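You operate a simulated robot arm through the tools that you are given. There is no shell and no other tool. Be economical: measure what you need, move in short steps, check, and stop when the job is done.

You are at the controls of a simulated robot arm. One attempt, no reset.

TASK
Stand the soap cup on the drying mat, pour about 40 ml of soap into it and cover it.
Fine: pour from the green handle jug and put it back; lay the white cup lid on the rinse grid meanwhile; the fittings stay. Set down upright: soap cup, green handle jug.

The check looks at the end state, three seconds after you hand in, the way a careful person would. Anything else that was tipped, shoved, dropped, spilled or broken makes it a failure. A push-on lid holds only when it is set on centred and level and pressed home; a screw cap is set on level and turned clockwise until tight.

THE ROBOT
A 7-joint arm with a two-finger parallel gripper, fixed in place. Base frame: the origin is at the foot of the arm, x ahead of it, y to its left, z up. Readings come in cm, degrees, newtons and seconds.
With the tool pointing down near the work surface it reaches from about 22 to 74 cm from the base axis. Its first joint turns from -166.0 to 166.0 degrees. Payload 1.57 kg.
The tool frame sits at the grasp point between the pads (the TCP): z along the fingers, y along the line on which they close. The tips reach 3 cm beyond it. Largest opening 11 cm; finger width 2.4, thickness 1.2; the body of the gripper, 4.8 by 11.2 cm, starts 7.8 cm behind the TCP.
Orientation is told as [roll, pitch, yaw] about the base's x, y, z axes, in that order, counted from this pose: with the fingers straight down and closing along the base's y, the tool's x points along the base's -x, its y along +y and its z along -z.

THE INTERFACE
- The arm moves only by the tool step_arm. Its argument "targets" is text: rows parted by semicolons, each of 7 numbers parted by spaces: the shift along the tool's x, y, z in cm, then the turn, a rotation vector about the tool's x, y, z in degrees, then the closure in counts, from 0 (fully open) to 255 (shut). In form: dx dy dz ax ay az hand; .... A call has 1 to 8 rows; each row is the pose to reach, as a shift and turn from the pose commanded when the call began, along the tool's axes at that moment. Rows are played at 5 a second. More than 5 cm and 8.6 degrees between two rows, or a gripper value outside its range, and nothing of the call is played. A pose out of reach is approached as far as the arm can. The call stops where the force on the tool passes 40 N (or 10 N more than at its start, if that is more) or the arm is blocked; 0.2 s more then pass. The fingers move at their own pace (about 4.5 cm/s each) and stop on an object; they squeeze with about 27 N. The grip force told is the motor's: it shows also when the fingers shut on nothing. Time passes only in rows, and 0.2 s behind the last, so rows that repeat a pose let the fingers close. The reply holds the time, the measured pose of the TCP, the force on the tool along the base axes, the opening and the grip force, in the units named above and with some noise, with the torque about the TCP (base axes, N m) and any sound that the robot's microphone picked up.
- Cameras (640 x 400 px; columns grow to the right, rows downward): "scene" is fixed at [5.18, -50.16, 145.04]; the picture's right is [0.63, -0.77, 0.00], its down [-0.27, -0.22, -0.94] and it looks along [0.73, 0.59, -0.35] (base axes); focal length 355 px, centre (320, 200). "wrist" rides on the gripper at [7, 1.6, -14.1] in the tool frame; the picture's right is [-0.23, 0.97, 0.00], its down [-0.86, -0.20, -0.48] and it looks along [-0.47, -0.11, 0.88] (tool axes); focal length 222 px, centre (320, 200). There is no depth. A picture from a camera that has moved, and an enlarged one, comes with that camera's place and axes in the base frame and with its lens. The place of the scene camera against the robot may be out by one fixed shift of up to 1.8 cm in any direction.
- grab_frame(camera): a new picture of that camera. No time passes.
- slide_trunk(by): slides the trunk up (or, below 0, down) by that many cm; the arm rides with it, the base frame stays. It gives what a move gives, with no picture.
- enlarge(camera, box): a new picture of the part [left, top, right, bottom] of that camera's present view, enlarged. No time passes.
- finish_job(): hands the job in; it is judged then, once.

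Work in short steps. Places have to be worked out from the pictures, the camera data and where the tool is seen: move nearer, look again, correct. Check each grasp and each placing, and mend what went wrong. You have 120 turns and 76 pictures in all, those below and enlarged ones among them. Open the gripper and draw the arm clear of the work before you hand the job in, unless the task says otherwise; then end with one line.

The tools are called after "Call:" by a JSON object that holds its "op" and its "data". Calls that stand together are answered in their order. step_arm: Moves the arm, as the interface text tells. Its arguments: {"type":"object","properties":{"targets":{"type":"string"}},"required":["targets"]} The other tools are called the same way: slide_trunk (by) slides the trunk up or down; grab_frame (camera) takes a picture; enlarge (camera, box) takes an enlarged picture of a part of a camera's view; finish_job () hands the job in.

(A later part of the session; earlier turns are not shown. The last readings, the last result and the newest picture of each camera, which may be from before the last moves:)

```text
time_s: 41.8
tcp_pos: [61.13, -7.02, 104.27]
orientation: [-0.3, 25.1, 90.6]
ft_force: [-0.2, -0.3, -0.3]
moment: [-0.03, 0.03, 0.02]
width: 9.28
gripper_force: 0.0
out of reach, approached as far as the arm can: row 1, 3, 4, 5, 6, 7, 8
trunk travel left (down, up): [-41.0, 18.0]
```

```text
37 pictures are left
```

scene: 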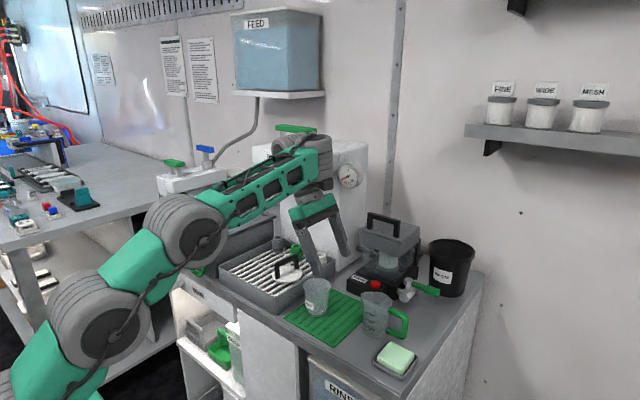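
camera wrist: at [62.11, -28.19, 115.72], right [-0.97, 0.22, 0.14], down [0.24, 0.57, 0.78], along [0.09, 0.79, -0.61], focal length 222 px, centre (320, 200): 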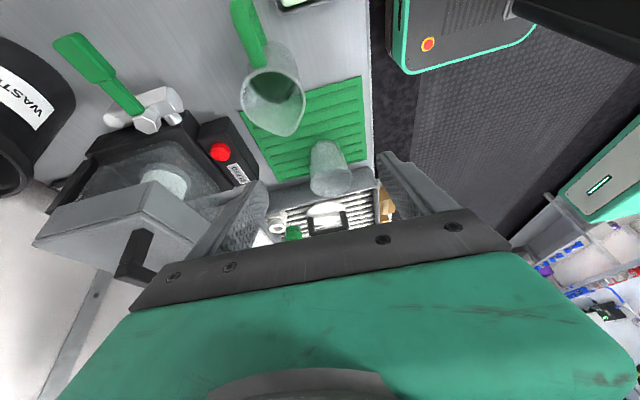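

The lean stops at 25°, a joint limit rather than distance. I'll return to vertical and yaw 0, and test whether leaning is possible there.

Call:
{"op": "step_arm", "data": {"targets": "0 0 0 0 -8.4 0 40; 0 0 0 0 -16.8 0 40; 0 0 0 0 -25 0 40; 0 0 0 0 -25 0 40"}}

Call:
{"op": "step_arm", "data": {"targets": "0 0 0 0 0 8.4 40; 0 0 0 0 0 16.8 40; 0 0 0 0 0 25.2 40; 0 0 0 0 0 33.6 40; 0 0 0 0 0 42 40; 0 0 0 0 0 50.4 40; 0 0 0 0 0 58.8 40; 0 0 0 0 0 67.2 40"}}

Call:
{"op": "step_arm", "data": {"targets": "0 0 0 0 0 8 40; 0 0 0 0 0 16 40; 0 0 0 0 0 23 40; 0 0 0 0 0 23 40"}}

Call:
{"op": "step_arm", "data": {"targets": "0 0 0 8.4 0 0 40; 0 0 0 16.8 0 0 40; 0 0 0 25.2 0 0 40; 0 0 0 33.6 0 0 40; 0 0 0 42 0 0 40; 0 0 0 50 0 0 40; 0 0 0 50 0 0 40"}}

```text
time_s: 42.8
tcp_pos: [61.06, -6.97, 104.28]
orientation: [-0.4, 0.1, 90.7]
ft_force: [0.2, -0.3, -0.1]
moment: [-0.03, -0.02, -0.01]
width: 9.26
gripper_force: 0.0
trunk travel left (down, up): [-41.0, 18.0]
```

```text
time_s: 44.6
tcp_pos: [61.13, -6.88, 104.3]
orientation: [-0.4, -0.2, 23.4]
ft_force: [-0.7, -0.8, -0.4]
moment: [0.01, -0.03, -0.01]
width: 9.28
gripper_force: 0.0
trunk travel left (down, up): [-41.0, 18.0]
```

```text
time_s: 45.6
tcp_pos: [61.03, -6.95, 104.37]
orientation: [-0.1, -0.3, 0.5]
ft_force: [-0.8, 0.5, 0.3]
moment: [-0.03, 0.0, 0.01]
width: 9.27
gripper_force: 0.0
trunk travel left (down, up): [-41.0, 18.0]
```

```text
time_s: 47.2
tcp_pos: [61.69, -7.41, 104.47]
orientation: [-24.7, -0.4, 0.5]
ft_force: [-0.8, -0.1, -0.2]
moment: [0.01, 0.01, -0.01]
width: 9.31
gripper_force: 0.0
out of reach, approached as far as the arm can: row 3, 4, 5, 6, 7
trunk travel left (down, up): [-41.0, 18.0]
```

The side lean is limited to about 25° at either yaw. I'll test the forward tilt (fingers toward +x), for a handle grasp from the front.

Call:
{"op": "step_arm", "data": {"targets": "0 0 0 -8.4 0 0 40; 0 0 0 -16.8 0 0 40; 0 0 0 -24.7 0 0 40; 3 0 0 -24.7 0 0 40; 6 0 0 -24.7 0 0 40"}}

Call:
{"op": "step_arm", "data": {"targets": "0 0 0 0 -8.4 0 40; 0 0 0 0 -16.8 0 40; 0 0 0 0 -25.2 0 40; 0 0 0 0 -33.6 0 40; 0 0 0 0 -42 0 40; 0 0 0 0 -50 0 40; 0 0 0 0 -58 0 40; 0 0 0 0 -66 0 40"}}

Call:
{"op": "grab_frame", "data": {"camera": "scene"}}

```text
time_s: 48.4
tcp_pos: [55.68, -7.39, 104.43]
orientation: [0.1, -0.4, 0.6]
ft_force: [0.2, 0.0, -0.4]
moment: [0.01, -0.01, 0.05]
width: 9.28
gripper_force: 0.1
trunk travel left (down, up): [-41.0, 18.0]
```

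```text
time_s: 50.2
tcp_pos: [63.82, -10.66, 108.71]
orientation: [-3.0, -67.0, 3.4]
ft_force: [-1.4, -0.4, -0.1]
moment: [0.03, -0.01, -0.05]
width: 9.26
gripper_force: 0.0
out of reach, approached as far as the arm can: row 3, 4, 5, 6
trunk travel left (down, up): [-41.0, 18.0]
stopped in row 8: the arm was blocked; the commanded pose is now the measured one
```

```text
36 pictures are left
```

scene: 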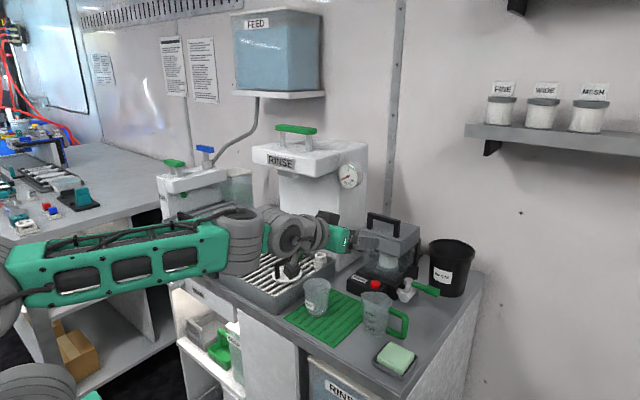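

The arm swung through to a different elbow posture and reports being blocked. I'll look closely before moving.

Call:
{"op": "enlarge", "data": {"camera": "scene", "box": [180, 180, 440, 340]}}

Call:
{"op": "grab_frame", "data": {"camera": "wrist"}}

```text
2.46 times, centred on (310, 260) of scene
camera zoom: at [5.18, -50.16, 145.04], right [0.63, -0.77, 0.0], down [-0.27, -0.22, -0.94], along [0.73, 0.59, -0.35], focal length 873 px, centre (345, 52)
```

zoom: 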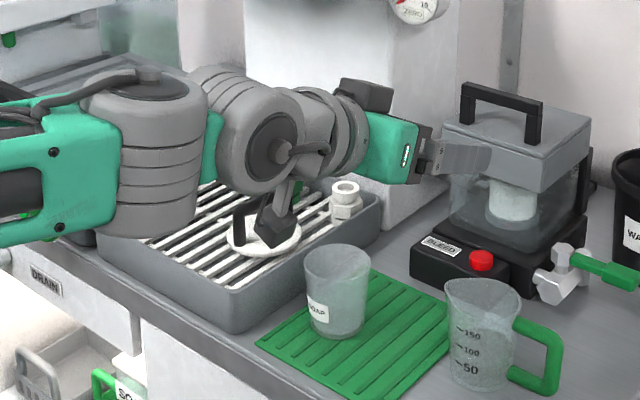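

```text
34 pictures are left
camera wrist: at [48.03, -9.09, 107.73], right [0.08, 0.98, 0.19], down [-0.11, -0.18, 0.98], along [0.99, -0.1, 0.09], focal length 222 px, centre (320, 200)
```

wrist: 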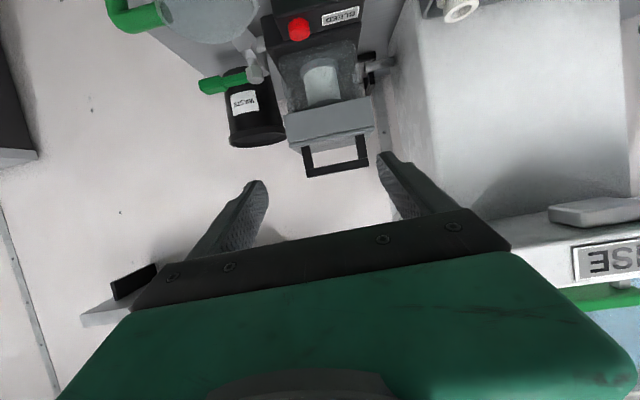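

Nothing was touched. In this posture the tool is nearly horizontal, which suits gripping the vertical handle bar (around (66, -23.5, 90)) from the front and pouring by rolling about the finger axis. I'll move to (57, -23.5, 108) with fingers 35° below horizontal.

Call:
{"op": "step_arm", "data": {"targets": "0.8 -3.2 -1.5 0 3 0.3 40; 1.6 -6.4 -3 0 6 0.6 40; 2.5 -9.6 -4.5 0 9 1 40; 3.3 -12.8 -6 0 12 1.3 40; 3.3 -12.8 -6 0 12 1.3 40"}}

Call:
{"op": "grab_frame", "data": {"camera": "scene"}}

```text
time_s: 51.4
tcp_pos: [57.25, -23.5, 108.69]
orientation: [-0.2, -55.3, 0.4]
ft_force: [0.3, -0.6, -0.2]
moment: [-0.02, -0.02, -0.03]
width: 9.26
gripper_force: 0.1
trunk travel left (down, up): [-41.0, 18.0]
```

```text
33 pictures are left
```

scene: 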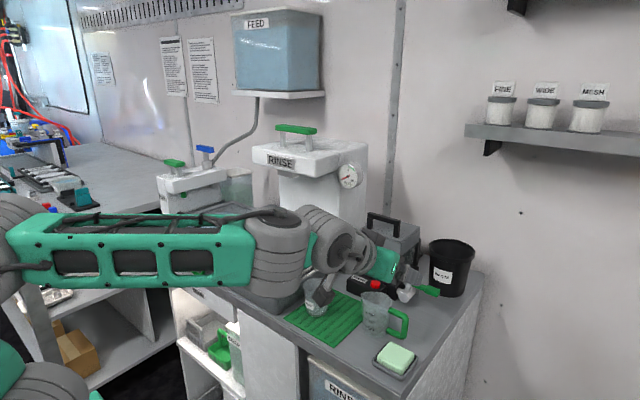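

The pose is clean. I'll test the pouring roll (about base -x) in free air here.

Call:
{"op": "step_arm", "data": {"targets": "0 0 0 4.8 0 -6.9 40; 0 0 0 9.6 0 -13.8 40; 0 0 0 14.4 0 -20.7 40; 0 0 0 19.2 0 -27.6 40; 0 0 0 24 0 -34.5 40; 0 0 0 28.8 0 -41.4 40; 0 0 0 33.6 0 -48.3 40; 0 0 0 38.4 0 -55.2 40"}}

Call:
{"op": "step_arm", "data": {"targets": "0 0 0 4.8 0 -6.9 40; 0 0 0 9.6 0 -13.8 40; 0 0 0 9.6 0 -13.8 40"}}

Call:
{"op": "grab_frame", "data": {"camera": "scene"}}

```text
time_s: 53.2
tcp_pos: [57.28, -23.49, 108.77]
orientation: [-77.1, -18.4, 53.1]
ft_force: [-0.5, 0.9, 0.0]
moment: [-0.02, -0.01, -0.03]
width: 9.27
gripper_force: 0.0
trunk travel left (down, up): [-41.0, 18.0]
```

```text
time_s: 54.0
tcp_pos: [57.27, -23.34, 108.64]
orientation: [-86.9, -4.8, 55.1]
ft_force: [0.4, 0.4, -0.4]
moment: [0.01, 0.03, 0.0]
width: 9.26
gripper_force: 0.1
trunk travel left (down, up): [-41.0, 18.0]
```

```text
32 pictures are left
```

scene: 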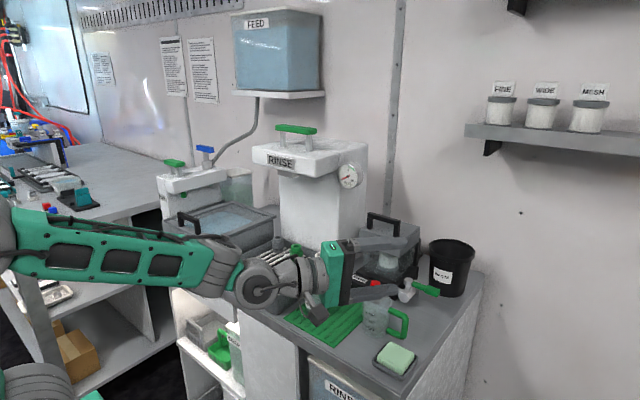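

The roll works to 84° with plenty of room. Rolling back now.

Call:
{"op": "step_arm", "data": {"targets": "0 0 0 -4.8 0 6.9 40; 0 0 0 -9.6 0 13.8 40; 0 0 0 -14.4 0 20.7 40; 0 0 0 -19.2 0 27.6 40; 0 0 0 -24 0 34.5 40; 0 0 0 -28.8 0 41.4 40; 0 0 0 -33.6 0 48.3 100; 0 0 0 -38.4 0 55.2 140"}}

Call:
{"op": "step_arm", "data": {"targets": "0 0 0 -4.8 0 6.9 150; 0 0 0 -9.6 0 13.8 150; 0 0 0 -9.6 0 13.8 150"}}

Call:
{"op": "slide_trunk", "data": {"by": -9}}

Call:
{"op": "grab_frame", "data": {"camera": "wrist"}}

```text
time_s: 55.8
tcp_pos: [57.25, -23.29, 108.7]
orientation: [-28.1, -52.0, 22.9]
ft_force: [-0.4, -1.0, -0.6]
moment: [-0.01, 0.01, -0.02]
width: 4.96
gripper_force: 0.0
trunk travel left (down, up): [-41.0, 18.0]
```

```text
time_s: 56.6
tcp_pos: [57.31, -23.53, 108.62]
orientation: [-0.2, -55.5, 0.3]
ft_force: [0.3, -0.2, -0.1]
moment: [0.03, 0.0, 0.02]
width: 4.52
gripper_force: 0.1
trunk travel left (down, up): [-41.0, 18.0]
```

```text
time_s: 57.9
tcp_pos: [57.4, -23.49, 99.57]
orientation: [-0.3, -55.4, 0.3]
ft_force: [-0.6, -0.1, -0.7]
moment: [0.0, 0.0, 0.01]
width: 4.54
gripper_force: 0.0
trunk travel left (down, up): [-32.0, 27.0]
```

```text
31 pictures are left
camera wrist: at [41.68, -21.74, 101.93], right [0.13, 0.97, 0.18], down [0.09, -0.2, 0.98], along [0.99, -0.11, -0.11], focal length 222 px, centre (320, 200)
```

wrist: 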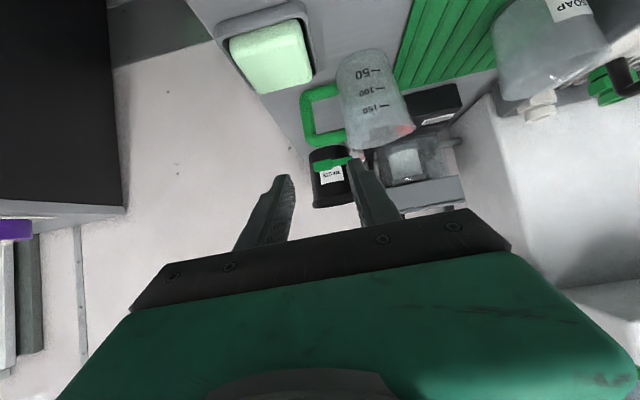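

The handle and jug are visible from here; enlarging.

Call:
{"op": "enlarge", "data": {"camera": "wrist", "box": [280, 30, 440, 170]}}

```text
2.86 times, centred on (360, 100) of wrist
camera zoom: at [41.68, -21.74, 101.93], right [0.13, 0.97, 0.18], down [0.09, -0.2, 0.98], along [0.99, -0.11, -0.11], focal length 635 px, centre (206, 486)
```

zoom: 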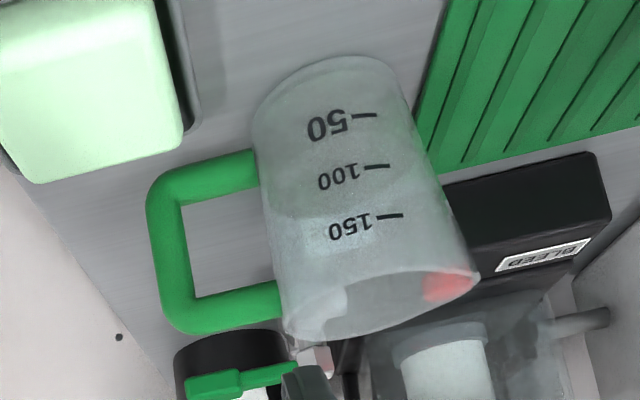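

Zooming further to find the soap level.

Call:
{"op": "enlarge", "data": {"camera": "wrist", "box": [330, 40, 410, 120]}}

Call:
{"op": "enlarge", "data": {"camera": "scene", "box": [355, 285, 405, 345]}}

```text
5.00 times, centred on (370, 80) of wrist
camera zoom: at [41.68, -21.74, 101.93], right [0.13, 0.97, 0.18], down [0.09, -0.2, 0.98], along [0.99, -0.11, -0.11], focal length 1111 px, centre (70, 800)
```

zoom: 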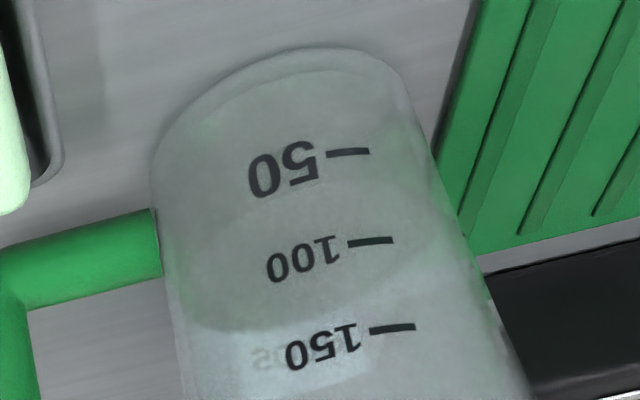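

```text
6.67 times, centred on (380, 315) of scene
camera zoom: at [5.18, -50.16, 145.04], right [0.63, -0.77, 0.0], down [-0.27, -0.22, -0.94], along [0.73, 0.59, -0.35], focal length 2365 px, centre (-80, -567)
```

zoom: 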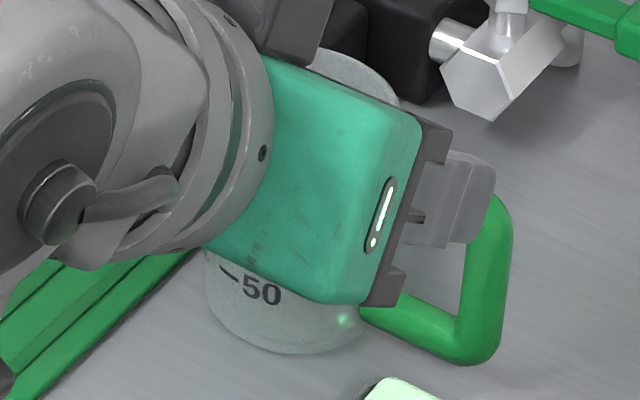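

I can make out the soap surface at roughly 70 ml. The handle bar is at about (66, -24.0), mid-height z≈89.7, with a 3 cm gap to the body. I'll narrow the fingers to 3.4 cm and line up in front of it.

Call:
{"op": "slide_trunk", "data": {"by": -4.8}}

Call:
{"op": "step_arm", "data": {"targets": "0 -0.45 0 0 0 0 176; -0.77 -0.45 1.1 0 0 0 176; -0.77 -0.45 1.1 0 0 0 176"}}

Call:
{"op": "enlarge", "data": {"camera": "wrist", "box": [220, 20, 460, 180]}}

Call:
{"op": "enlarge", "data": {"camera": "scene", "box": [320, 250, 480, 370]}}

```text
time_s: 58.8
tcp_pos: [57.32, -23.5, 94.92]
orientation: [-0.3, -55.4, 0.4]
ft_force: [-0.4, -0.3, 0.0]
moment: [0.02, 0.0, 0.0]
width: 4.56
gripper_force: 0.0
trunk travel left (down, up): [-27.2, 31.8]
```

```text
time_s: 59.6
tcp_pos: [58.64, -23.85, 94.77]
orientation: [-0.4, -55.4, 0.4]
ft_force: [0.2, 0.6, -0.5]
moment: [0.01, 0.02, 0.02]
width: 3.41
gripper_force: 0.2
trunk travel left (down, up): [-27.2, 31.8]
```

```text
2.50 times, centred on (340, 100) of wrist
camera zoom: at [43.02, -22.2, 97.06], right [0.13, 0.97, 0.18], down [0.09, -0.2, 0.98], along [0.99, -0.11, -0.11], focal length 555 px, centre (270, 450)
```

zoom: 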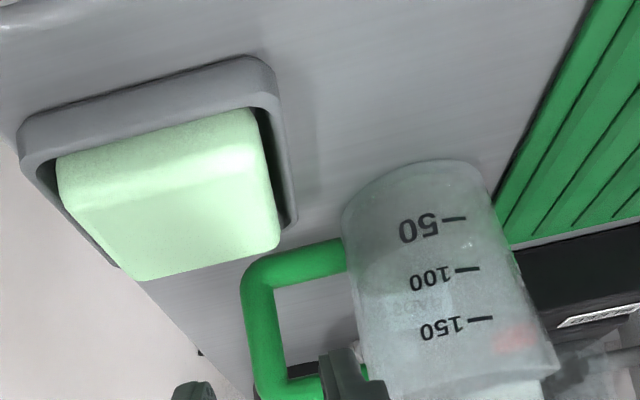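

```text
3.33 times, centred on (400, 310) of scene
camera zoom: at [5.18, -50.16, 145.04], right [0.63, -0.77, 0.0], down [-0.27, -0.22, -0.94], along [0.73, 0.59, -0.35], focal length 1182 px, centre (53, -167)
```

zoom: 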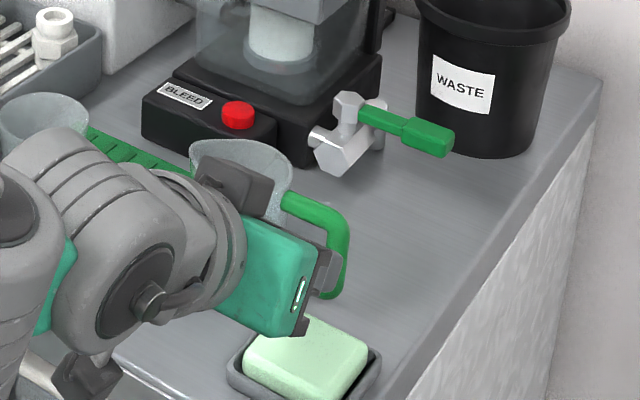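

Aligned: bar at about (66, -24.1, 89.4). I'm advancing halfway along the fingers and will look again.

Call:
{"op": "step_arm", "data": {"targets": "0.2 -0.2 2 0 0 0 176; 0.3 -0.2 4 0 0 0 176; 0.3 -0.2 5 0 0 0 176; 0.3 -0.2 5 0 0 0 176"}}

Call:
{"op": "enlarge", "data": {"camera": "wrist", "box": [220, 60, 460, 220]}}

Call:
{"op": "enlarge", "data": {"camera": "scene", "box": [360, 270, 440, 350]}}

```text
time_s: 60.6
tcp_pos: [62.69, -23.93, 91.73]
orientation: [-0.3, -55.4, 0.4]
ft_force: [0.0, 0.0, 0.4]
moment: [0.02, 0.0, 0.01]
width: 3.41
gripper_force: 0.0
trunk travel left (down, up): [-27.2, 31.8]
```

```text
2.50 times, centred on (340, 140) of wrist
camera zoom: at [46.99, -22.26, 94.05], right [0.13, 0.97, 0.18], down [0.09, -0.2, 0.98], along [0.99, -0.11, -0.11], focal length 555 px, centre (270, 350)
```

zoom: 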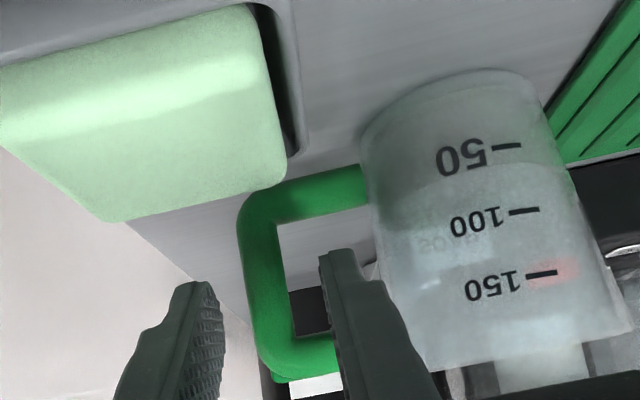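

```text
5.00 times, centred on (400, 310) of scene
camera zoom: at [5.18, -50.16, 145.04], right [0.63, -0.77, 0.0], down [-0.27, -0.22, -0.94], along [0.73, 0.59, -0.35], focal length 1774 px, centre (-80, -350)
```

zoom: 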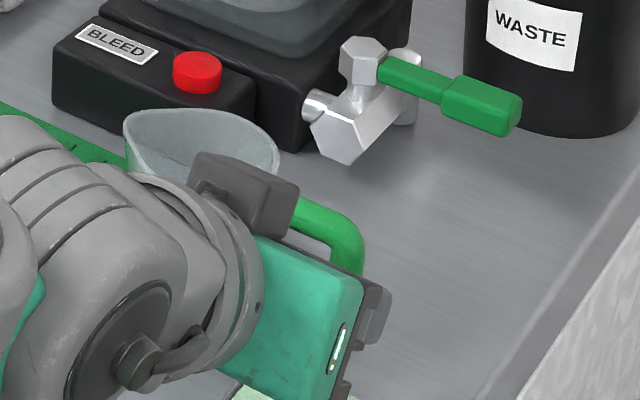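

The inner finger lies between bar and body, and the heights match (axis meets z≈89.4 at the bar). I'll advance the last 2.8 cm and check the force.

Call:
{"op": "step_arm", "data": {"targets": "0 -0.1 1 0 0 0 176; 0 -0.1 2 0 0 0 176; 0 -0.1 2.8 0 0 0 176; 0 -0.1 2.8 0 0 0 176"}}

Call:
{"op": "enlarge", "data": {"camera": "wrist", "box": [220, 60, 460, 220]}}

```text
time_s: 61.6
tcp_pos: [64.91, -24.17, 90.24]
orientation: [-0.4, -55.4, 0.4]
ft_force: [-0.3, 0.0, 0.2]
moment: [0.0, 0.0, -0.01]
width: 3.4
gripper_force: 0.0
trunk travel left (down, up): [-27.2, 31.8]
```

```text
2.50 times, centred on (340, 140) of wrist
camera zoom: at [49.29, -22.45, 92.42], right [0.13, 0.97, 0.18], down [0.09, -0.2, 0.98], along [0.99, -0.11, -0.11], focal length 555 px, centre (270, 350)
```

zoom: 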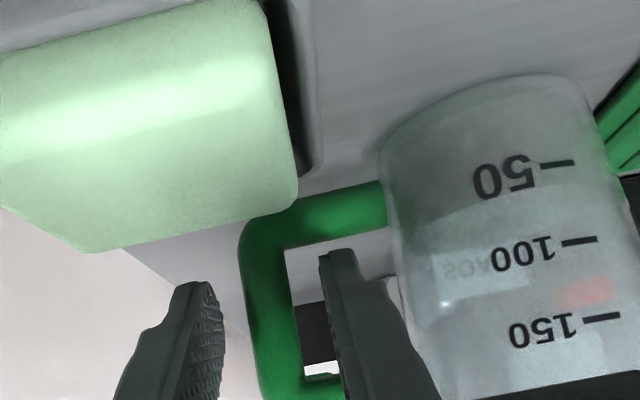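

No contact so far; closing on the bar.

Call:
{"op": "step_arm", "data": {"targets": "0 0 0 0 0 0 200; 0 0 0 0 0 0 220; 0 0 0 0 0 0 255; 0 0 0 0 0 0 255; 0 0 0 0 0 0 255"}}

Call:
{"op": "enlarge", "data": {"camera": "wrist", "box": [220, 60, 460, 220]}}

```text
time_s: 62.8
tcp_pos: [64.92, -24.24, 90.05]
orientation: [-0.4, -55.4, 0.5]
ft_force: [0.0, 0.1, 1.0]
moment: [0.13, -0.04, 0.03]
width: 1.41
gripper_force: 26.6
trunk travel left (down, up): [-27.2, 31.8]
```

```text
2.50 times, centred on (340, 140) of wrist
camera zoom: at [49.27, -22.45, 92.43], right [0.13, 0.97, 0.18], down [0.09, -0.2, 0.98], along [0.99, -0.11, -0.11], focal length 555 px, centre (270, 350)
```

zoom: 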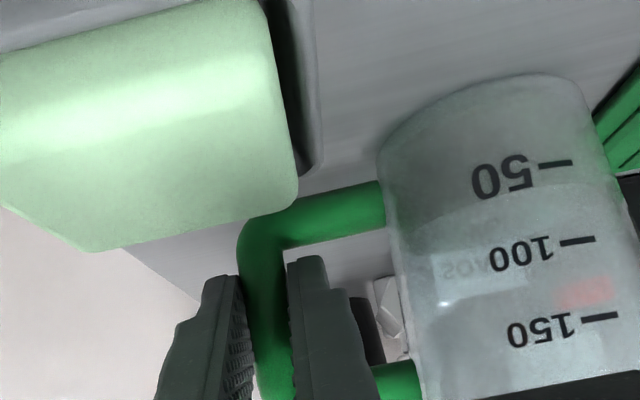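

The handle is held (1.41 cm). I'll lift 2 cm using the trunk and check for slip.

Call:
{"op": "slide_trunk", "data": {"by": 2}}

Call:
{"op": "enlarge", "data": {"camera": "wrist", "box": [220, 60, 460, 220]}}

Call:
{"op": "enlarge", "data": {"camera": "scene", "box": [270, 240, 450, 360]}}

```text
time_s: 63.5
tcp_pos: [64.92, -24.24, 92.19]
orientation: [-0.3, -55.4, 0.4]
ft_force: [0.3, 0.9, -1.6]
moment: [-0.11, 0.03, -0.04]
width: 1.45
gripper_force: 27.1
trunk travel left (down, up): [-29.2, 29.8]
```

```text
2.50 times, centred on (340, 140) of wrist
camera zoom: at [49.28, -22.45, 94.41], right [0.13, 0.97, 0.18], down [0.09, -0.2, 0.98], along [0.99, -0.11, -0.11], focal length 555 px, centre (270, 350)
```

zoom: 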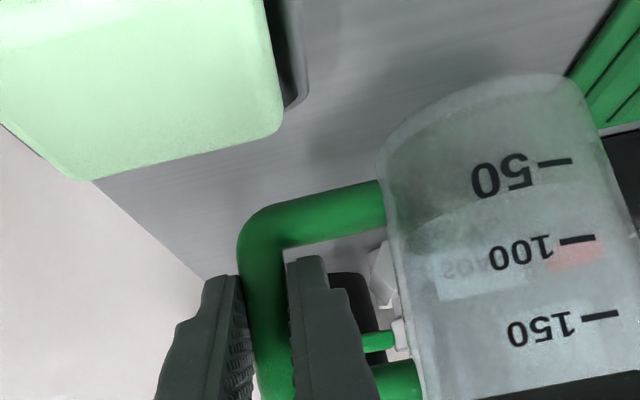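

```text
3.33 times, centred on (360, 300) of scene
camera zoom: at [5.18, -50.16, 145.04], right [0.63, -0.77, 0.0], down [-0.27, -0.22, -0.94], along [0.73, 0.59, -0.35], focal length 1182 px, centre (187, -133)
```

zoom: 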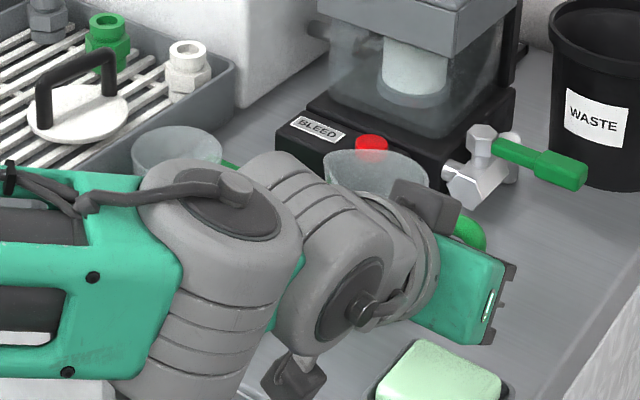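

The jug is held level without slipping and weighs about 160 g. I'm raising it so its base clears the cup, then moving to the pour start position.

Call:
{"op": "slide_trunk", "data": {"by": 11.8}}

Call:
{"op": "step_arm", "data": {"targets": "0.7 3 -1 0 0 0 255; 1.4 6 -2 0 0 0 255; 2 9 -2.8 0 0 0 255; 2.3 10.8 -3.3 0 0 0 255; 2.3 10.8 -3.3 0 0 0 255"}}

Call:
{"op": "grab_frame", "data": {"camera": "scene"}}

```text
time_s: 64.9
tcp_pos: [64.95, -24.2, 103.92]
orientation: [-0.3, -55.4, 0.4]
ft_force: [-0.3, -0.2, -1.2]
moment: [-0.08, 0.06, -0.03]
width: 1.4
gripper_force: 27.0
trunk travel left (down, up): [-41.0, 18.0]
```

```text
time_s: 66.1
tcp_pos: [60.77, -13.24, 103.83]
orientation: [-0.3, -55.4, 0.3]
ft_force: [-0.7, -0.6, -0.5]
moment: [-0.06, 0.04, 0.0]
width: 1.4
gripper_force: 27.0
trunk travel left (down, up): [-41.0, 18.0]
```

```text
19 pictures are left
```

scene: 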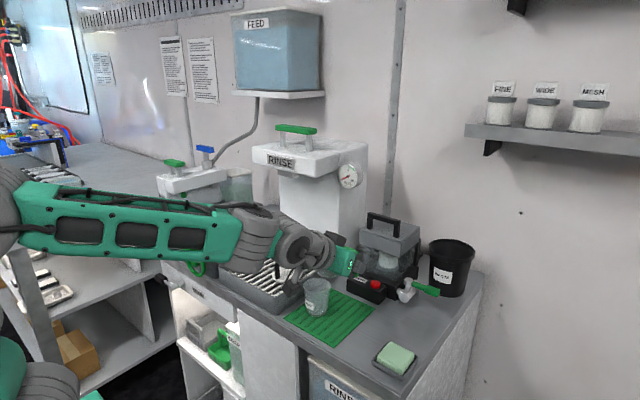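

Pictures are limited (19), so I'll use them sparingly. I'll tilt the jug to 48°, still below the expected pour angle (≈57°).

Call:
{"op": "step_arm", "data": {"targets": "0 0 0 3.41 0 -4.94 255; 0 0 0 6.82 0 -9.88 255; 0 0 0 10.22 0 -14.81 255; 0 0 0 13.63 0 -19.75 255; 0 0 0 17.04 0 -24.69 255; 0 0 0 20.45 0 -29.63 255; 0 0 0 23.86 0 -34.57 255; 0 0 0 27.26 0 -39.5 255"}}

Call:
{"op": "enlarge", "data": {"camera": "scene", "box": [270, 210, 430, 330]}}

```text
time_s: 67.9
tcp_pos: [60.96, -13.3, 103.87]
orientation: [-63.2, -33.2, 47.4]
ft_force: [-0.5, 0.1, -1.1]
moment: [-0.04, 0.02, -0.05]
width: 1.44
gripper_force: 27.0
trunk travel left (down, up): [-41.0, 18.0]
```

```text
3.33 times, centred on (350, 270) of scene
camera zoom: at [5.18, -50.16, 145.04], right [0.63, -0.77, 0.0], down [-0.27, -0.22, -0.94], along [0.73, 0.59, -0.35], focal length 1182 px, centre (220, -33)
```

zoom: 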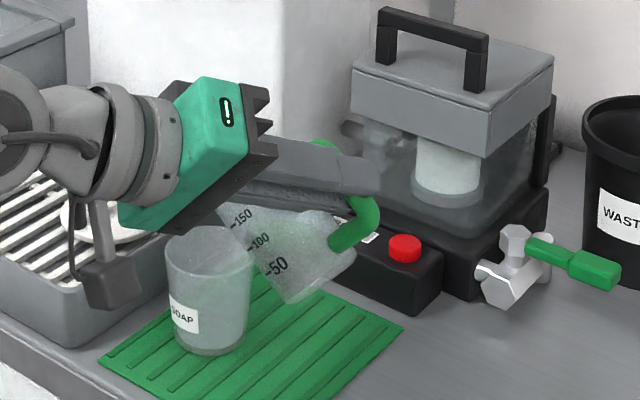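

The view is good, with the spout over the cup's near side. I'll tilt slowly to 56°, shifting slightly so the lip stays over the cup.

Call:
{"op": "step_arm", "data": {"targets": "-0.08 0.12 -0.12 1.14 0 -1.65 255; -0.16 0.24 -0.23 2.27 0 -3.29 255; -0.24 0.36 -0.35 3.41 0 -4.94 255; -0.31 0.47 -0.46 4.54 0 -6.58 255; -0.31 0.47 -0.46 4.54 0 -6.58 255; -0.31 0.47 -0.46 4.54 0 -6.58 255"}}

Call:
{"op": "enlarge", "data": {"camera": "scene", "box": [290, 230, 400, 310]}}

```text
time_s: 69.3
tcp_pos: [60.62, -12.62, 104.01]
orientation: [-69.1, -27.3, 50.3]
ft_force: [-0.6, 0.1, -1.1]
moment: [-0.01, 0.08, -0.02]
width: 1.43
gripper_force: 27.0
trunk travel left (down, up): [-41.0, 18.0]
```

```text
5.00 times, centred on (345, 270) of scene
camera zoom: at [5.18, -50.16, 145.04], right [0.63, -0.77, 0.0], down [-0.27, -0.22, -0.94], along [0.73, 0.59, -0.35], focal length 1774 px, centre (195, -150)
```

zoom: 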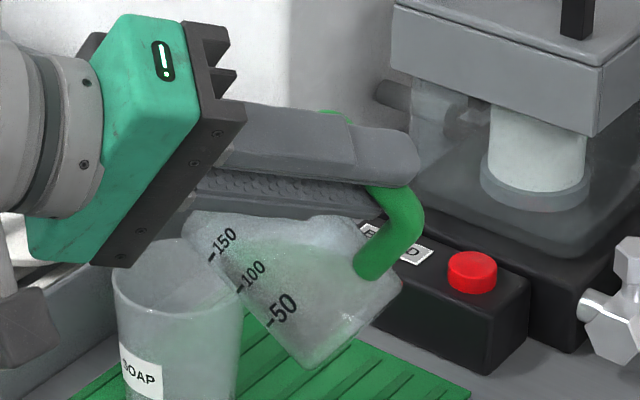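

I can see the soap surface, still a little below the lip. Tilting on to 62° in 2° steps while keeping the lip over the cup.

Call:
{"op": "step_arm", "data": {"targets": "-0.16 0.13 -0.11 1.14 0 -1.65 255; -0.32 0.26 -0.22 2.27 0 -3.29 255; -0.48 0.39 -0.33 3.41 0 -4.94 255; -0.48 0.39 -0.33 3.41 0 -4.94 255; -0.48 0.39 -0.33 3.41 0 -4.94 255"}}

Call:
{"op": "enlarge", "data": {"camera": "scene", "box": [290, 230, 400, 310]}}

```text
time_s: 70.5
tcp_pos: [60.55, -12.04, 103.84]
orientation: [-73.3, -22.6, 52.1]
ft_force: [-0.5, 0.0, -0.8]
moment: [0.01, 0.03, 0.03]
width: 1.42
gripper_force: 26.6
trunk travel left (down, up): [-41.0, 18.0]
```

```text
5.00 times, centred on (345, 270) of scene
camera zoom: at [5.18, -50.16, 145.04], right [0.63, -0.77, 0.0], down [-0.27, -0.22, -0.94], along [0.73, 0.59, -0.35], focal length 1774 px, centre (195, -150)
```

zoom: 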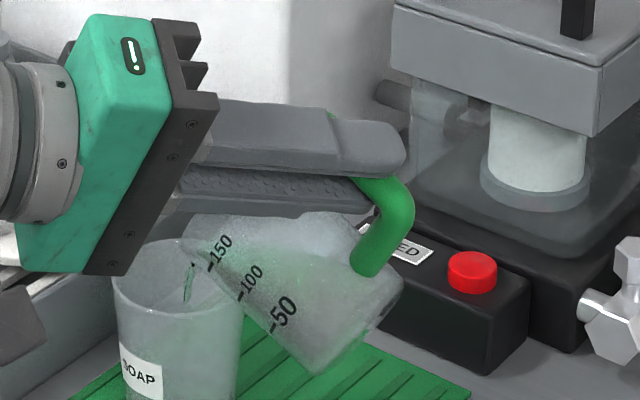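

Soap is flowing into the cup, with the stream falling well inside. I'll go to 66° and hold for about a second.

Call:
{"op": "step_arm", "data": {"targets": "-0.18 0.12 -0.12 1.14 0 -1.65 255; -0.36 0.23 -0.25 2.27 0 -3.29 255; -0.36 0.23 -0.25 2.27 0 -3.29 255; -0.36 0.23 -0.25 2.27 0 -3.29 255; -0.36 0.23 -0.25 2.27 0 -3.29 255; -0.36 0.23 -0.25 2.27 0 -3.29 255; -0.36 0.23 -0.25 2.27 0 -3.29 255"}}

Call:
{"op": "enlarge", "data": {"camera": "scene", "box": [290, 230, 400, 320]}}

```text
time_s: 72.1
tcp_pos: [60.61, -11.43, 103.93]
orientation: [-75.9, -19.4, 53.1]
ft_force: [0.6, -0.8, -1.7]
moment: [0.04, 0.02, 0.02]
width: 1.41
gripper_force: 26.9
trunk travel left (down, up): [-41.0, 18.0]
```

```text
4.44 times, centred on (345, 275) of scene
camera zoom: at [5.18, -50.16, 145.04], right [0.63, -0.77, 0.0], down [-0.27, -0.22, -0.94], along [0.73, 0.59, -0.35], focal length 1577 px, centre (209, -133)
```

zoom: 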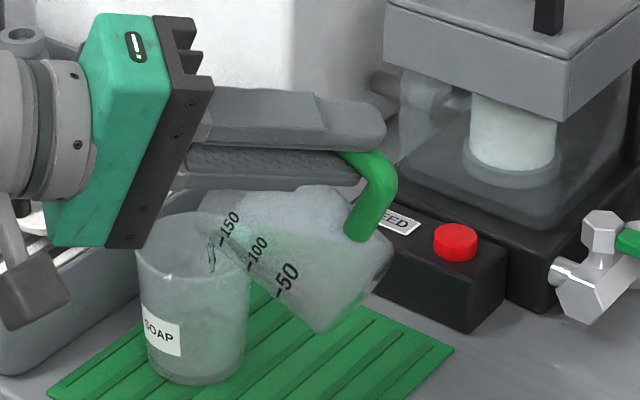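

Zooming on the cup to judge its level.

Call:
{"op": "enlarge", "data": {"camera": "scene", "box": [297, 270, 342, 320]}}

```text
8.00 times, centred on (320, 295) of scene
camera zoom: at [5.18, -50.16, 145.04], right [0.63, -0.77, 0.0], down [-0.27, -0.22, -0.94], along [0.73, 0.59, -0.35], focal length 2838 px, centre (324, -560)
```

zoom: 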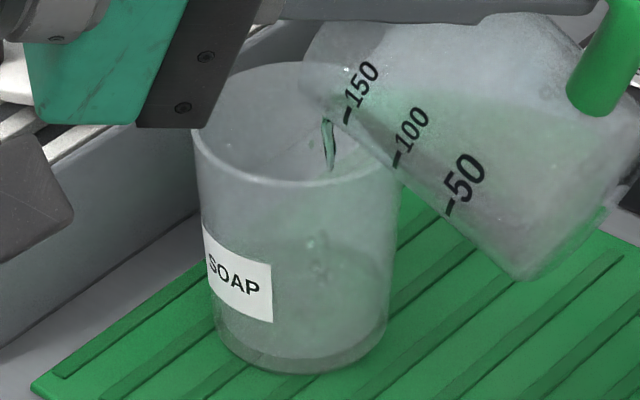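

There's a small depth in the cup, roughly 15–20 ml. I'll continue to 69° with a little lift and hold.

Call:
{"op": "step_arm", "data": {"targets": "-0.36 -0.25 -0.25 0.85 0 -1.24 255; -0.72 -0.49 -0.5 1.7 0 -2.47 255; -0.72 -0.49 -0.5 1.7 0 -2.47 255; -0.72 -0.49 -0.5 1.7 0 -2.47 255; -0.72 -0.49 -0.5 1.7 0 -2.47 255; -0.72 -0.49 -0.5 1.7 0 -2.47 255; -0.72 -0.49 -0.5 1.7 0 -2.47 255"}}

Call:
{"op": "enlarge", "data": {"camera": "scene", "box": [297, 270, 342, 320]}}

```text
time_s: 73.7
tcp_pos: [60.62, -10.82, 104.69]
orientation: [-77.8, -17.2, 53.6]
ft_force: [-0.1, 0.7, -1.8]
moment: [-0.03, 0.03, 0.03]
width: 1.37
gripper_force: 26.9
trunk travel left (down, up): [-41.0, 18.0]
```

```text
8.00 times, centred on (320, 295) of scene
camera zoom: at [5.18, -50.16, 145.04], right [0.63, -0.77, 0.0], down [-0.27, -0.22, -0.94], along [0.73, 0.59, -0.35], focal length 2838 px, centre (324, -560)
```

zoom: 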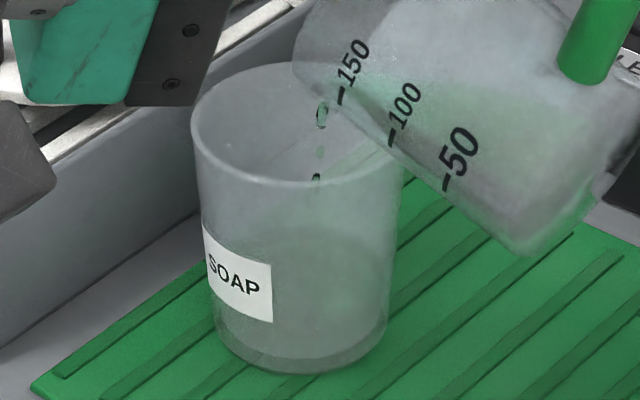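

Flow has slowed to drips. A tight zoom on the cup will help me read the depth.

Call:
{"op": "enlarge", "data": {"camera": "scene", "box": [302, 280, 334, 304]}}

```text
16.00 times, centred on (318, 292) of scene
camera zoom: at [5.18, -50.16, 145.04], right [0.63, -0.77, 0.0], down [-0.27, -0.22, -0.94], along [0.73, 0.59, -0.35], focal length 5676 px, centre (352, -1272)
```

zoom: 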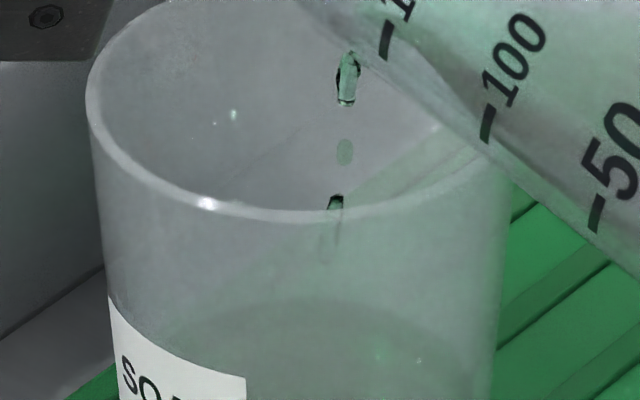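

The surface edge implies a depth of about 1.3 cm, roughly 25 ml. I need about 15 ml more, so I'll tilt to 72.5° and hold.

Call:
{"op": "step_arm", "data": {"targets": "-0.2 -0.07 -0.14 1 0 -1.44 255; -0.4 -0.14 -0.27 1.99 0 -2.88 255; -0.4 -0.14 -0.27 1.99 0 -2.88 255; -0.4 -0.14 -0.27 1.99 0 -2.88 255; -0.4 -0.14 -0.27 1.99 0 -2.88 255; -0.4 -0.14 -0.27 1.99 0 -2.88 255; -0.4 -0.14 -0.27 1.99 0 -2.88 255; -0.4 -0.14 -0.27 1.99 0 -2.88 255"}}

Call:
{"op": "enlarge", "data": {"camera": "scene", "box": [302, 280, 334, 304]}}

```text
time_s: 75.5
tcp_pos: [60.62, -10.42, 105.03]
orientation: [-80.1, -14.2, 54.3]
ft_force: [-0.3, -0.2, -0.5]
moment: [-0.01, 0.02, 0.0]
width: 1.4
gripper_force: 26.8
trunk travel left (down, up): [-41.0, 18.0]
```

```text
16.00 times, centred on (318, 292) of scene
camera zoom: at [5.18, -50.16, 145.04], right [0.63, -0.77, 0.0], down [-0.27, -0.22, -0.94], along [0.73, 0.59, -0.35], focal length 5676 px, centre (352, -1272)
```

zoom: 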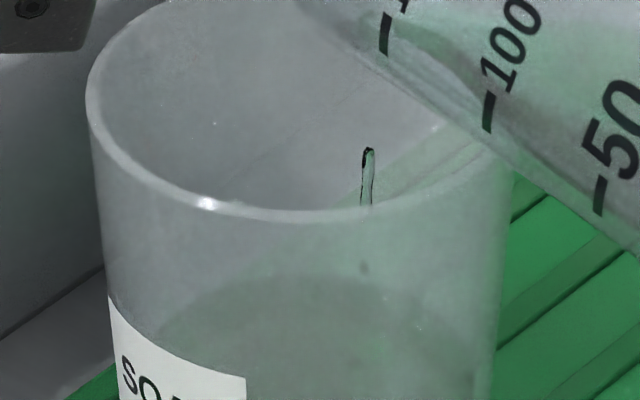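

The level has risen to about 33 ml. I'll tilt slightly more, to about 74.3°, and hold.

Call:
{"op": "step_arm", "data": {"targets": "-0.44 -0.04 -0.3 1.02 0 -1.48 255; -0.44 -0.04 -0.3 1.02 0 -1.48 255; -0.44 -0.04 -0.3 1.02 0 -1.48 255; -0.44 -0.04 -0.3 1.02 0 -1.48 255; -0.44 -0.04 -0.3 1.02 0 -1.48 255; -0.44 -0.04 -0.3 1.02 0 -1.48 255"}}

Call:
{"op": "enlarge", "data": {"camera": "scene", "box": [302, 280, 334, 304]}}

```text
time_s: 76.9
tcp_pos: [60.59, -9.83, 105.33]
orientation: [-81.1, -12.7, 54.5]
ft_force: [-0.6, 0.0, -0.4]
moment: [-0.03, 0.01, -0.02]
width: 1.38
gripper_force: 27.2
trunk travel left (down, up): [-41.0, 18.0]
```

```text
16.00 times, centred on (318, 292) of scene
camera zoom: at [5.18, -50.16, 145.04], right [0.63, -0.77, 0.0], down [-0.27, -0.22, -0.94], along [0.73, 0.59, -0.35], focal length 5676 px, centre (352, -1272)
```

zoom: 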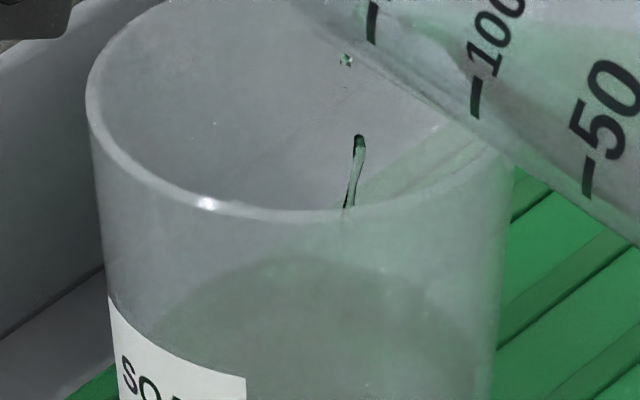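

The cup now reads about 40 ml. I'm tilting the jug back while drawing it so the lip stays over the cup until drips stop.

Call:
{"op": "step_arm", "data": {"targets": "0.63 -0.22 0.44 -3.41 0 4.94 255; 1.27 -0.43 0.88 -6.82 0 9.88 255; 1.9 -0.65 1.31 -10.22 0 14.81 255; 2.38 -0.81 1.64 -13.63 0 19.75 255; 2.77 -0.95 1.91 -17.04 0 24.69 255; 3 -1.03 2.08 -20.45 0 29.63 255; 3 -1.03 2.08 -23.86 0 34.57 255; 3 -1.03 2.08 -27.26 0 39.5 255"}}

```text
time_s: 78.7
tcp_pos: [60.67, -13.75, 105.19]
orientation: [-41.1, -47.5, 32.8]
ft_force: [0.7, -0.4, -0.5]
moment: [-0.02, 0.03, -0.01]
width: 1.35
gripper_force: 27.4
trunk travel left (down, up): [-41.0, 18.0]
```

Continuing to fully upright (26.3° remain).

Call:
{"op": "step_arm", "data": {"targets": "0 0 0 -3.73 0 5.41 255; 0 0 0 -7.47 0 10.82 255; 0 0 0 -11.2 0 16.23 255; 0 0 0 -14.94 0 21.64 255; 0 0 0 -14.94 0 21.64 255"}}

Call:
{"op": "enlarge", "data": {"camera": "wrist", "box": [220, 60, 460, 220]}}

```text
time_s: 79.9
tcp_pos: [60.71, -13.74, 105.2]
orientation: [-0.2, -55.4, 0.2]
ft_force: [-0.3, 0.9, -0.9]
moment: [-0.02, 0.0, -0.02]
width: 1.38
gripper_force: 26.8
trunk travel left (down, up): [-41.0, 18.0]
```

```text
2.50 times, centred on (340, 140) of wrist
camera zoom: at [45.03, -12.12, 107.51], right [0.13, 0.97, 0.19], down [0.09, -0.2, 0.98], along [0.99, -0.11, -0.11], focal length 555 px, centre (270, 350)
```

zoom: 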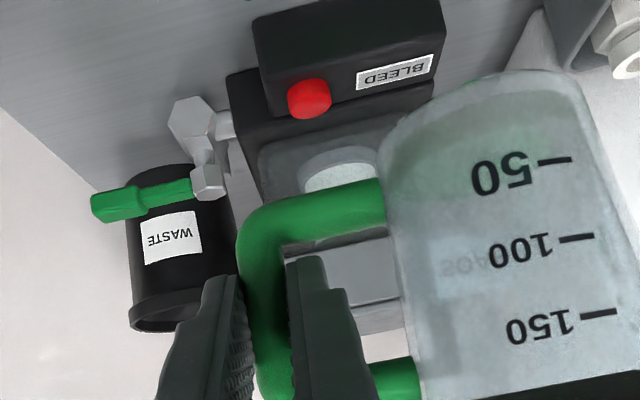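

The jug is upright, with no slip in the grip and about 30–40 ml left in it. I'll carry it back over its original spot and lower it by trunk.

Call:
{"op": "step_arm", "data": {"targets": "-0.6 -2.7 0.9 0 0 0 255; -1.2 -5.4 1.8 0 0 0 255; -1.8 -8.1 2.6 0 0 0 255; -2.39 -10.5 3.46 0 0 0 255; -2.39 -10.5 3.46 0 0 0 255"}}

Call:
{"op": "slide_trunk", "data": {"by": -13.5}}

```text
time_s: 81.1
tcp_pos: [64.89, -24.43, 105.4]
orientation: [-0.3, -55.4, 0.4]
ft_force: [0.5, 0.2, -1.1]
moment: [-0.06, 0.01, -0.01]
width: 1.39
gripper_force: 27.0
trunk travel left (down, up): [-41.0, 18.0]
```

```text
time_s: 82.8
tcp_pos: [64.93, -24.1, 91.94]
orientation: [-0.3, -55.3, 0.4]
ft_force: [0.6, 0.9, -0.9]
moment: [-0.04, 0.02, 0.01]
width: 1.4
gripper_force: 27.1
trunk travel left (down, up): [-27.5, 31.5]
```

About 1.8 cm to go; I'm lowering gently with the arm.

Call:
{"op": "step_arm", "data": {"targets": "0.5 0 0.35 0 0 0 255; 1.15 0 0.8 0 0 0 255; 1.32 0 0.91 0 0 0 255; 1.32 0 0.91 0 0 0 255"}}

Call:
{"op": "step_arm", "data": {"targets": "0.17 0 0.11 0 0 0 255; 0.17 0 0.11 0 0 0 255"}}

```text
time_s: 83.8
tcp_pos: [65.01, -24.33, 90.29]
orientation: [-0.3, -55.4, 0.5]
ft_force: [-0.6, -0.1, -0.7]
moment: [-0.02, -0.01, 0.04]
width: 1.37
gripper_force: 27.4
trunk travel left (down, up): [-27.5, 31.5]
```

```text
time_s: 84.4
tcp_pos: [64.88, -24.24, 90.26]
orientation: [-0.4, -55.6, 0.5]
ft_force: [0.3, -0.7, 4.9]
moment: [0.18, -0.13, -0.02]
width: 1.39
gripper_force: 27.3
trunk travel left (down, up): [-27.5, 31.5]
```

The jug is on the counter (4.9 N). Opening to 3.4 cm and backing straight out.

Call:
{"op": "step_arm", "data": {"targets": "0 0 0 0 0 0 215; 0 0 0 0 0 0 176; 0 0 0 0 0 0 176; 0 0.1 0 0 0 0 176"}}

Call:
{"op": "step_arm", "data": {"targets": "0 0 -2 0 0 0 176; 0 0 -4.5 0 0 0 176; 0 0 -7 0 0 0 176; 0 0 -8.5 0 0 0 176; -3 0 -10.5 0 0 0 176; -7 0 -13 0 0 0 176"}}

Call:
{"op": "enlarge", "data": {"camera": "scene", "box": [200, 230, 440, 370]}}

```text
time_s: 85.4
tcp_pos: [64.88, -24.16, 90.1]
orientation: [-0.2, -55.4, 0.4]
ft_force: [-0.1, 0.2, -0.6]
moment: [0.01, 0.03, 0.01]
width: 3.41
gripper_force: 0.0
trunk travel left (down, up): [-27.5, 31.5]
```

```text
time_s: 86.8
tcp_pos: [58.01, -23.99, 103.0]
orientation: [-0.2, -55.4, 0.2]
ft_force: [0.9, 0.1, 0.3]
moment: [-0.01, 0.03, 0.0]
width: 3.43
gripper_force: 0.0
trunk travel left (down, up): [-27.5, 31.5]
```

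```text
2.67 times, centred on (320, 300) of scene
camera zoom: at [5.18, -50.16, 145.04], right [0.63, -0.77, 0.0], down [-0.27, -0.22, -0.94], along [0.73, 0.59, -0.35], focal length 946 px, centre (320, -67)
```

zoom: 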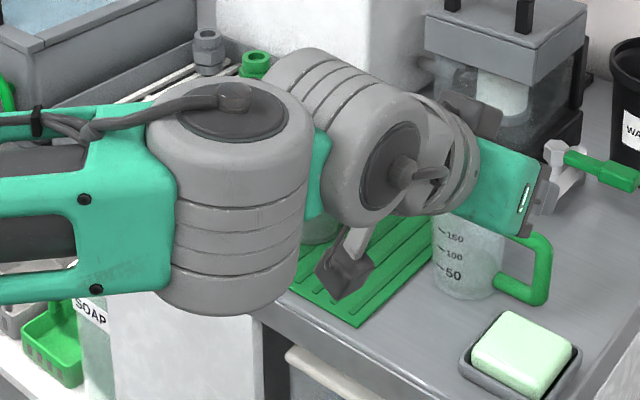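

The jug stands where it was and the fingers are clear. With 8 pictures left, I'll grip the lid's bar using this same inclined posture (closing along y). I move across at this height to y≈11.5.

Call:
{"op": "step_arm", "data": {"targets": "-0.8 4.4 -0.6 0 0 0 176; -1.6 8.8 -1.1 0 0 0 160; -1.6 13.2 -1.1 0 0 0 150; -1.6 17.6 -1.1 0 0 0 150; -1.6 22 -1.1 0 0 0 150; -1.6 26.4 -1.1 0 0 0 150; -1.6 30.8 -1.1 0 0 0 150; -1.6 35.2 -1.1 0 0 0 150"}}

Call:
{"op": "step_arm", "data": {"targets": "0 0 0 4.94 0 3.41 150; 0 0 0 4.94 0 3.41 150"}}

Call:
{"op": "grab_frame", "data": {"camera": "wrist"}}

```text
time_s: 88.6
tcp_pos: [58.09, 11.37, 105.17]
orientation: [-0.3, -55.3, 0.4]
ft_force: [0.2, -0.1, 0.4]
moment: [0.0, 0.0, 0.02]
width: 4.51
gripper_force: 0.0
trunk travel left (down, up): [-27.5, 31.5]
```

```text
time_s: 89.2
tcp_pos: [58.08, 11.33, 105.02]
orientation: [-0.3, -55.4, -5.6]
ft_force: [-0.6, -0.2, 0.1]
moment: [-0.03, -0.01, 0.0]
width: 4.52
gripper_force: 0.0
trunk travel left (down, up): [-27.5, 31.5]
```

```text
7 pictures are left
camera wrist: at [42.7, 14.64, 107.25], right [0.23, 0.96, 0.18], down [0.07, -0.2, 0.98], along [0.97, -0.21, -0.11], focal length 222 px, centre (320, 200)
```

wrist: 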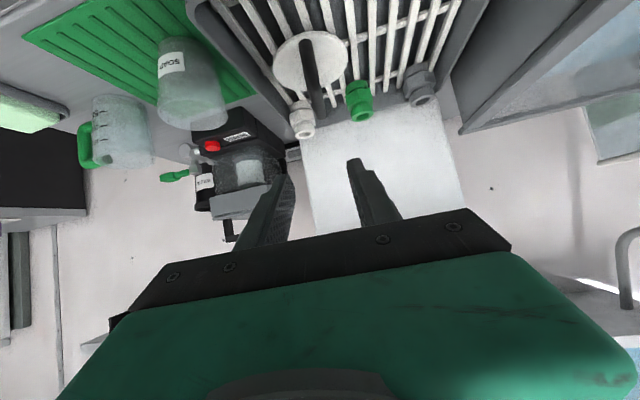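

The lid is at about (64.7, 11.5) with its bar aligned to the fingers. I'll approach along the finger axis to straddle the bar at z≈94.4.

Call:
{"op": "step_arm", "data": {"targets": "2.6 0.45 1.6 0 0 0 150; 5.18 0.88 3.18 0 0 0 150; 5.18 0.88 6 0 0 0 150; 5.18 0.88 9 0 0 0 150; 5.18 0.88 11.18 0 0 0 150; 5.18 0.88 11.18 0 0 0 150"}}

Call:
{"op": "enlarge", "data": {"camera": "wrist", "box": [220, 60, 440, 220]}}

```text
time_s: 90.6
tcp_pos: [64.56, 11.21, 94.36]
orientation: [-0.2, -55.4, -5.6]
ft_force: [0.9, -0.1, 0.6]
moment: [0.02, 0.0, 0.02]
width: 4.53
gripper_force: 0.1
trunk travel left (down, up): [-27.5, 31.5]
```

```text
2.50 times, centred on (330, 140) of wrist
camera zoom: at [49.11, 14.56, 96.65], right [0.23, 0.96, 0.18], down [0.07, -0.2, 0.98], along [0.97, -0.21, -0.11], focal length 555 px, centre (295, 350)
```

zoom: 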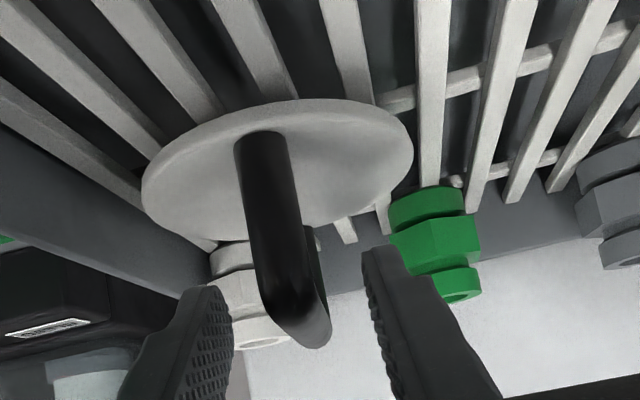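

The bar is between the fingers, about 0.4 cm toward +y. I'll correct, close, then lift a little.

Call:
{"op": "step_arm", "data": {"targets": "0 0.4 0 0 0 0 170; 0 0.4 0 0 0 0 215; 0 0.4 0 0 0 0 255; 0 0.4 0 0 0 0 255; 0 0.4 0 0 0 0 255; 0 0.4 0 0 0 0 255"}}

Call:
{"op": "slide_trunk", "data": {"by": 2}}

Call:
{"op": "enlarge", "data": {"camera": "wrist", "box": [220, 60, 440, 220]}}

```text
time_s: 92.0
tcp_pos: [64.48, 11.71, 94.46]
orientation: [-0.4, -55.4, -5.5]
ft_force: [0.4, 0.6, -1.3]
moment: [0.02, 0.04, 0.0]
width: 1.3
gripper_force: 26.9
trunk travel left (down, up): [-27.5, 31.5]
```

```text
time_s: 92.6
tcp_pos: [64.51, 11.63, 96.44]
orientation: [-0.3, -55.3, -5.6]
ft_force: [0.1, -0.3, -0.1]
moment: [0.01, -0.01, -0.04]
width: 1.3
gripper_force: 26.8
trunk travel left (down, up): [-29.5, 29.5]
```

```text
2.50 times, centred on (330, 140) of wrist
camera zoom: at [49.09, 14.99, 98.67], right [0.23, 0.96, 0.18], down [0.07, -0.2, 0.98], along [0.97, -0.21, -0.11], focal length 555 px, centre (295, 350)
```

zoom: 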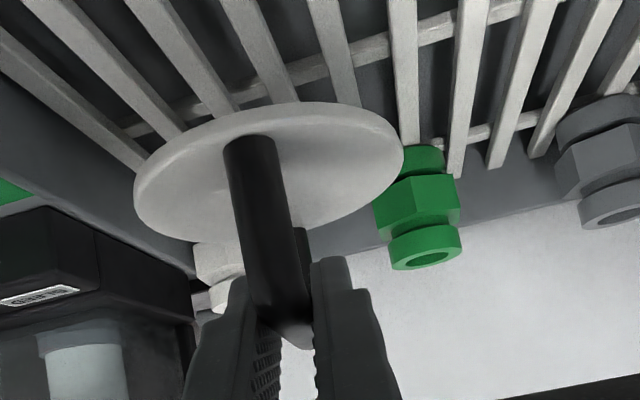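

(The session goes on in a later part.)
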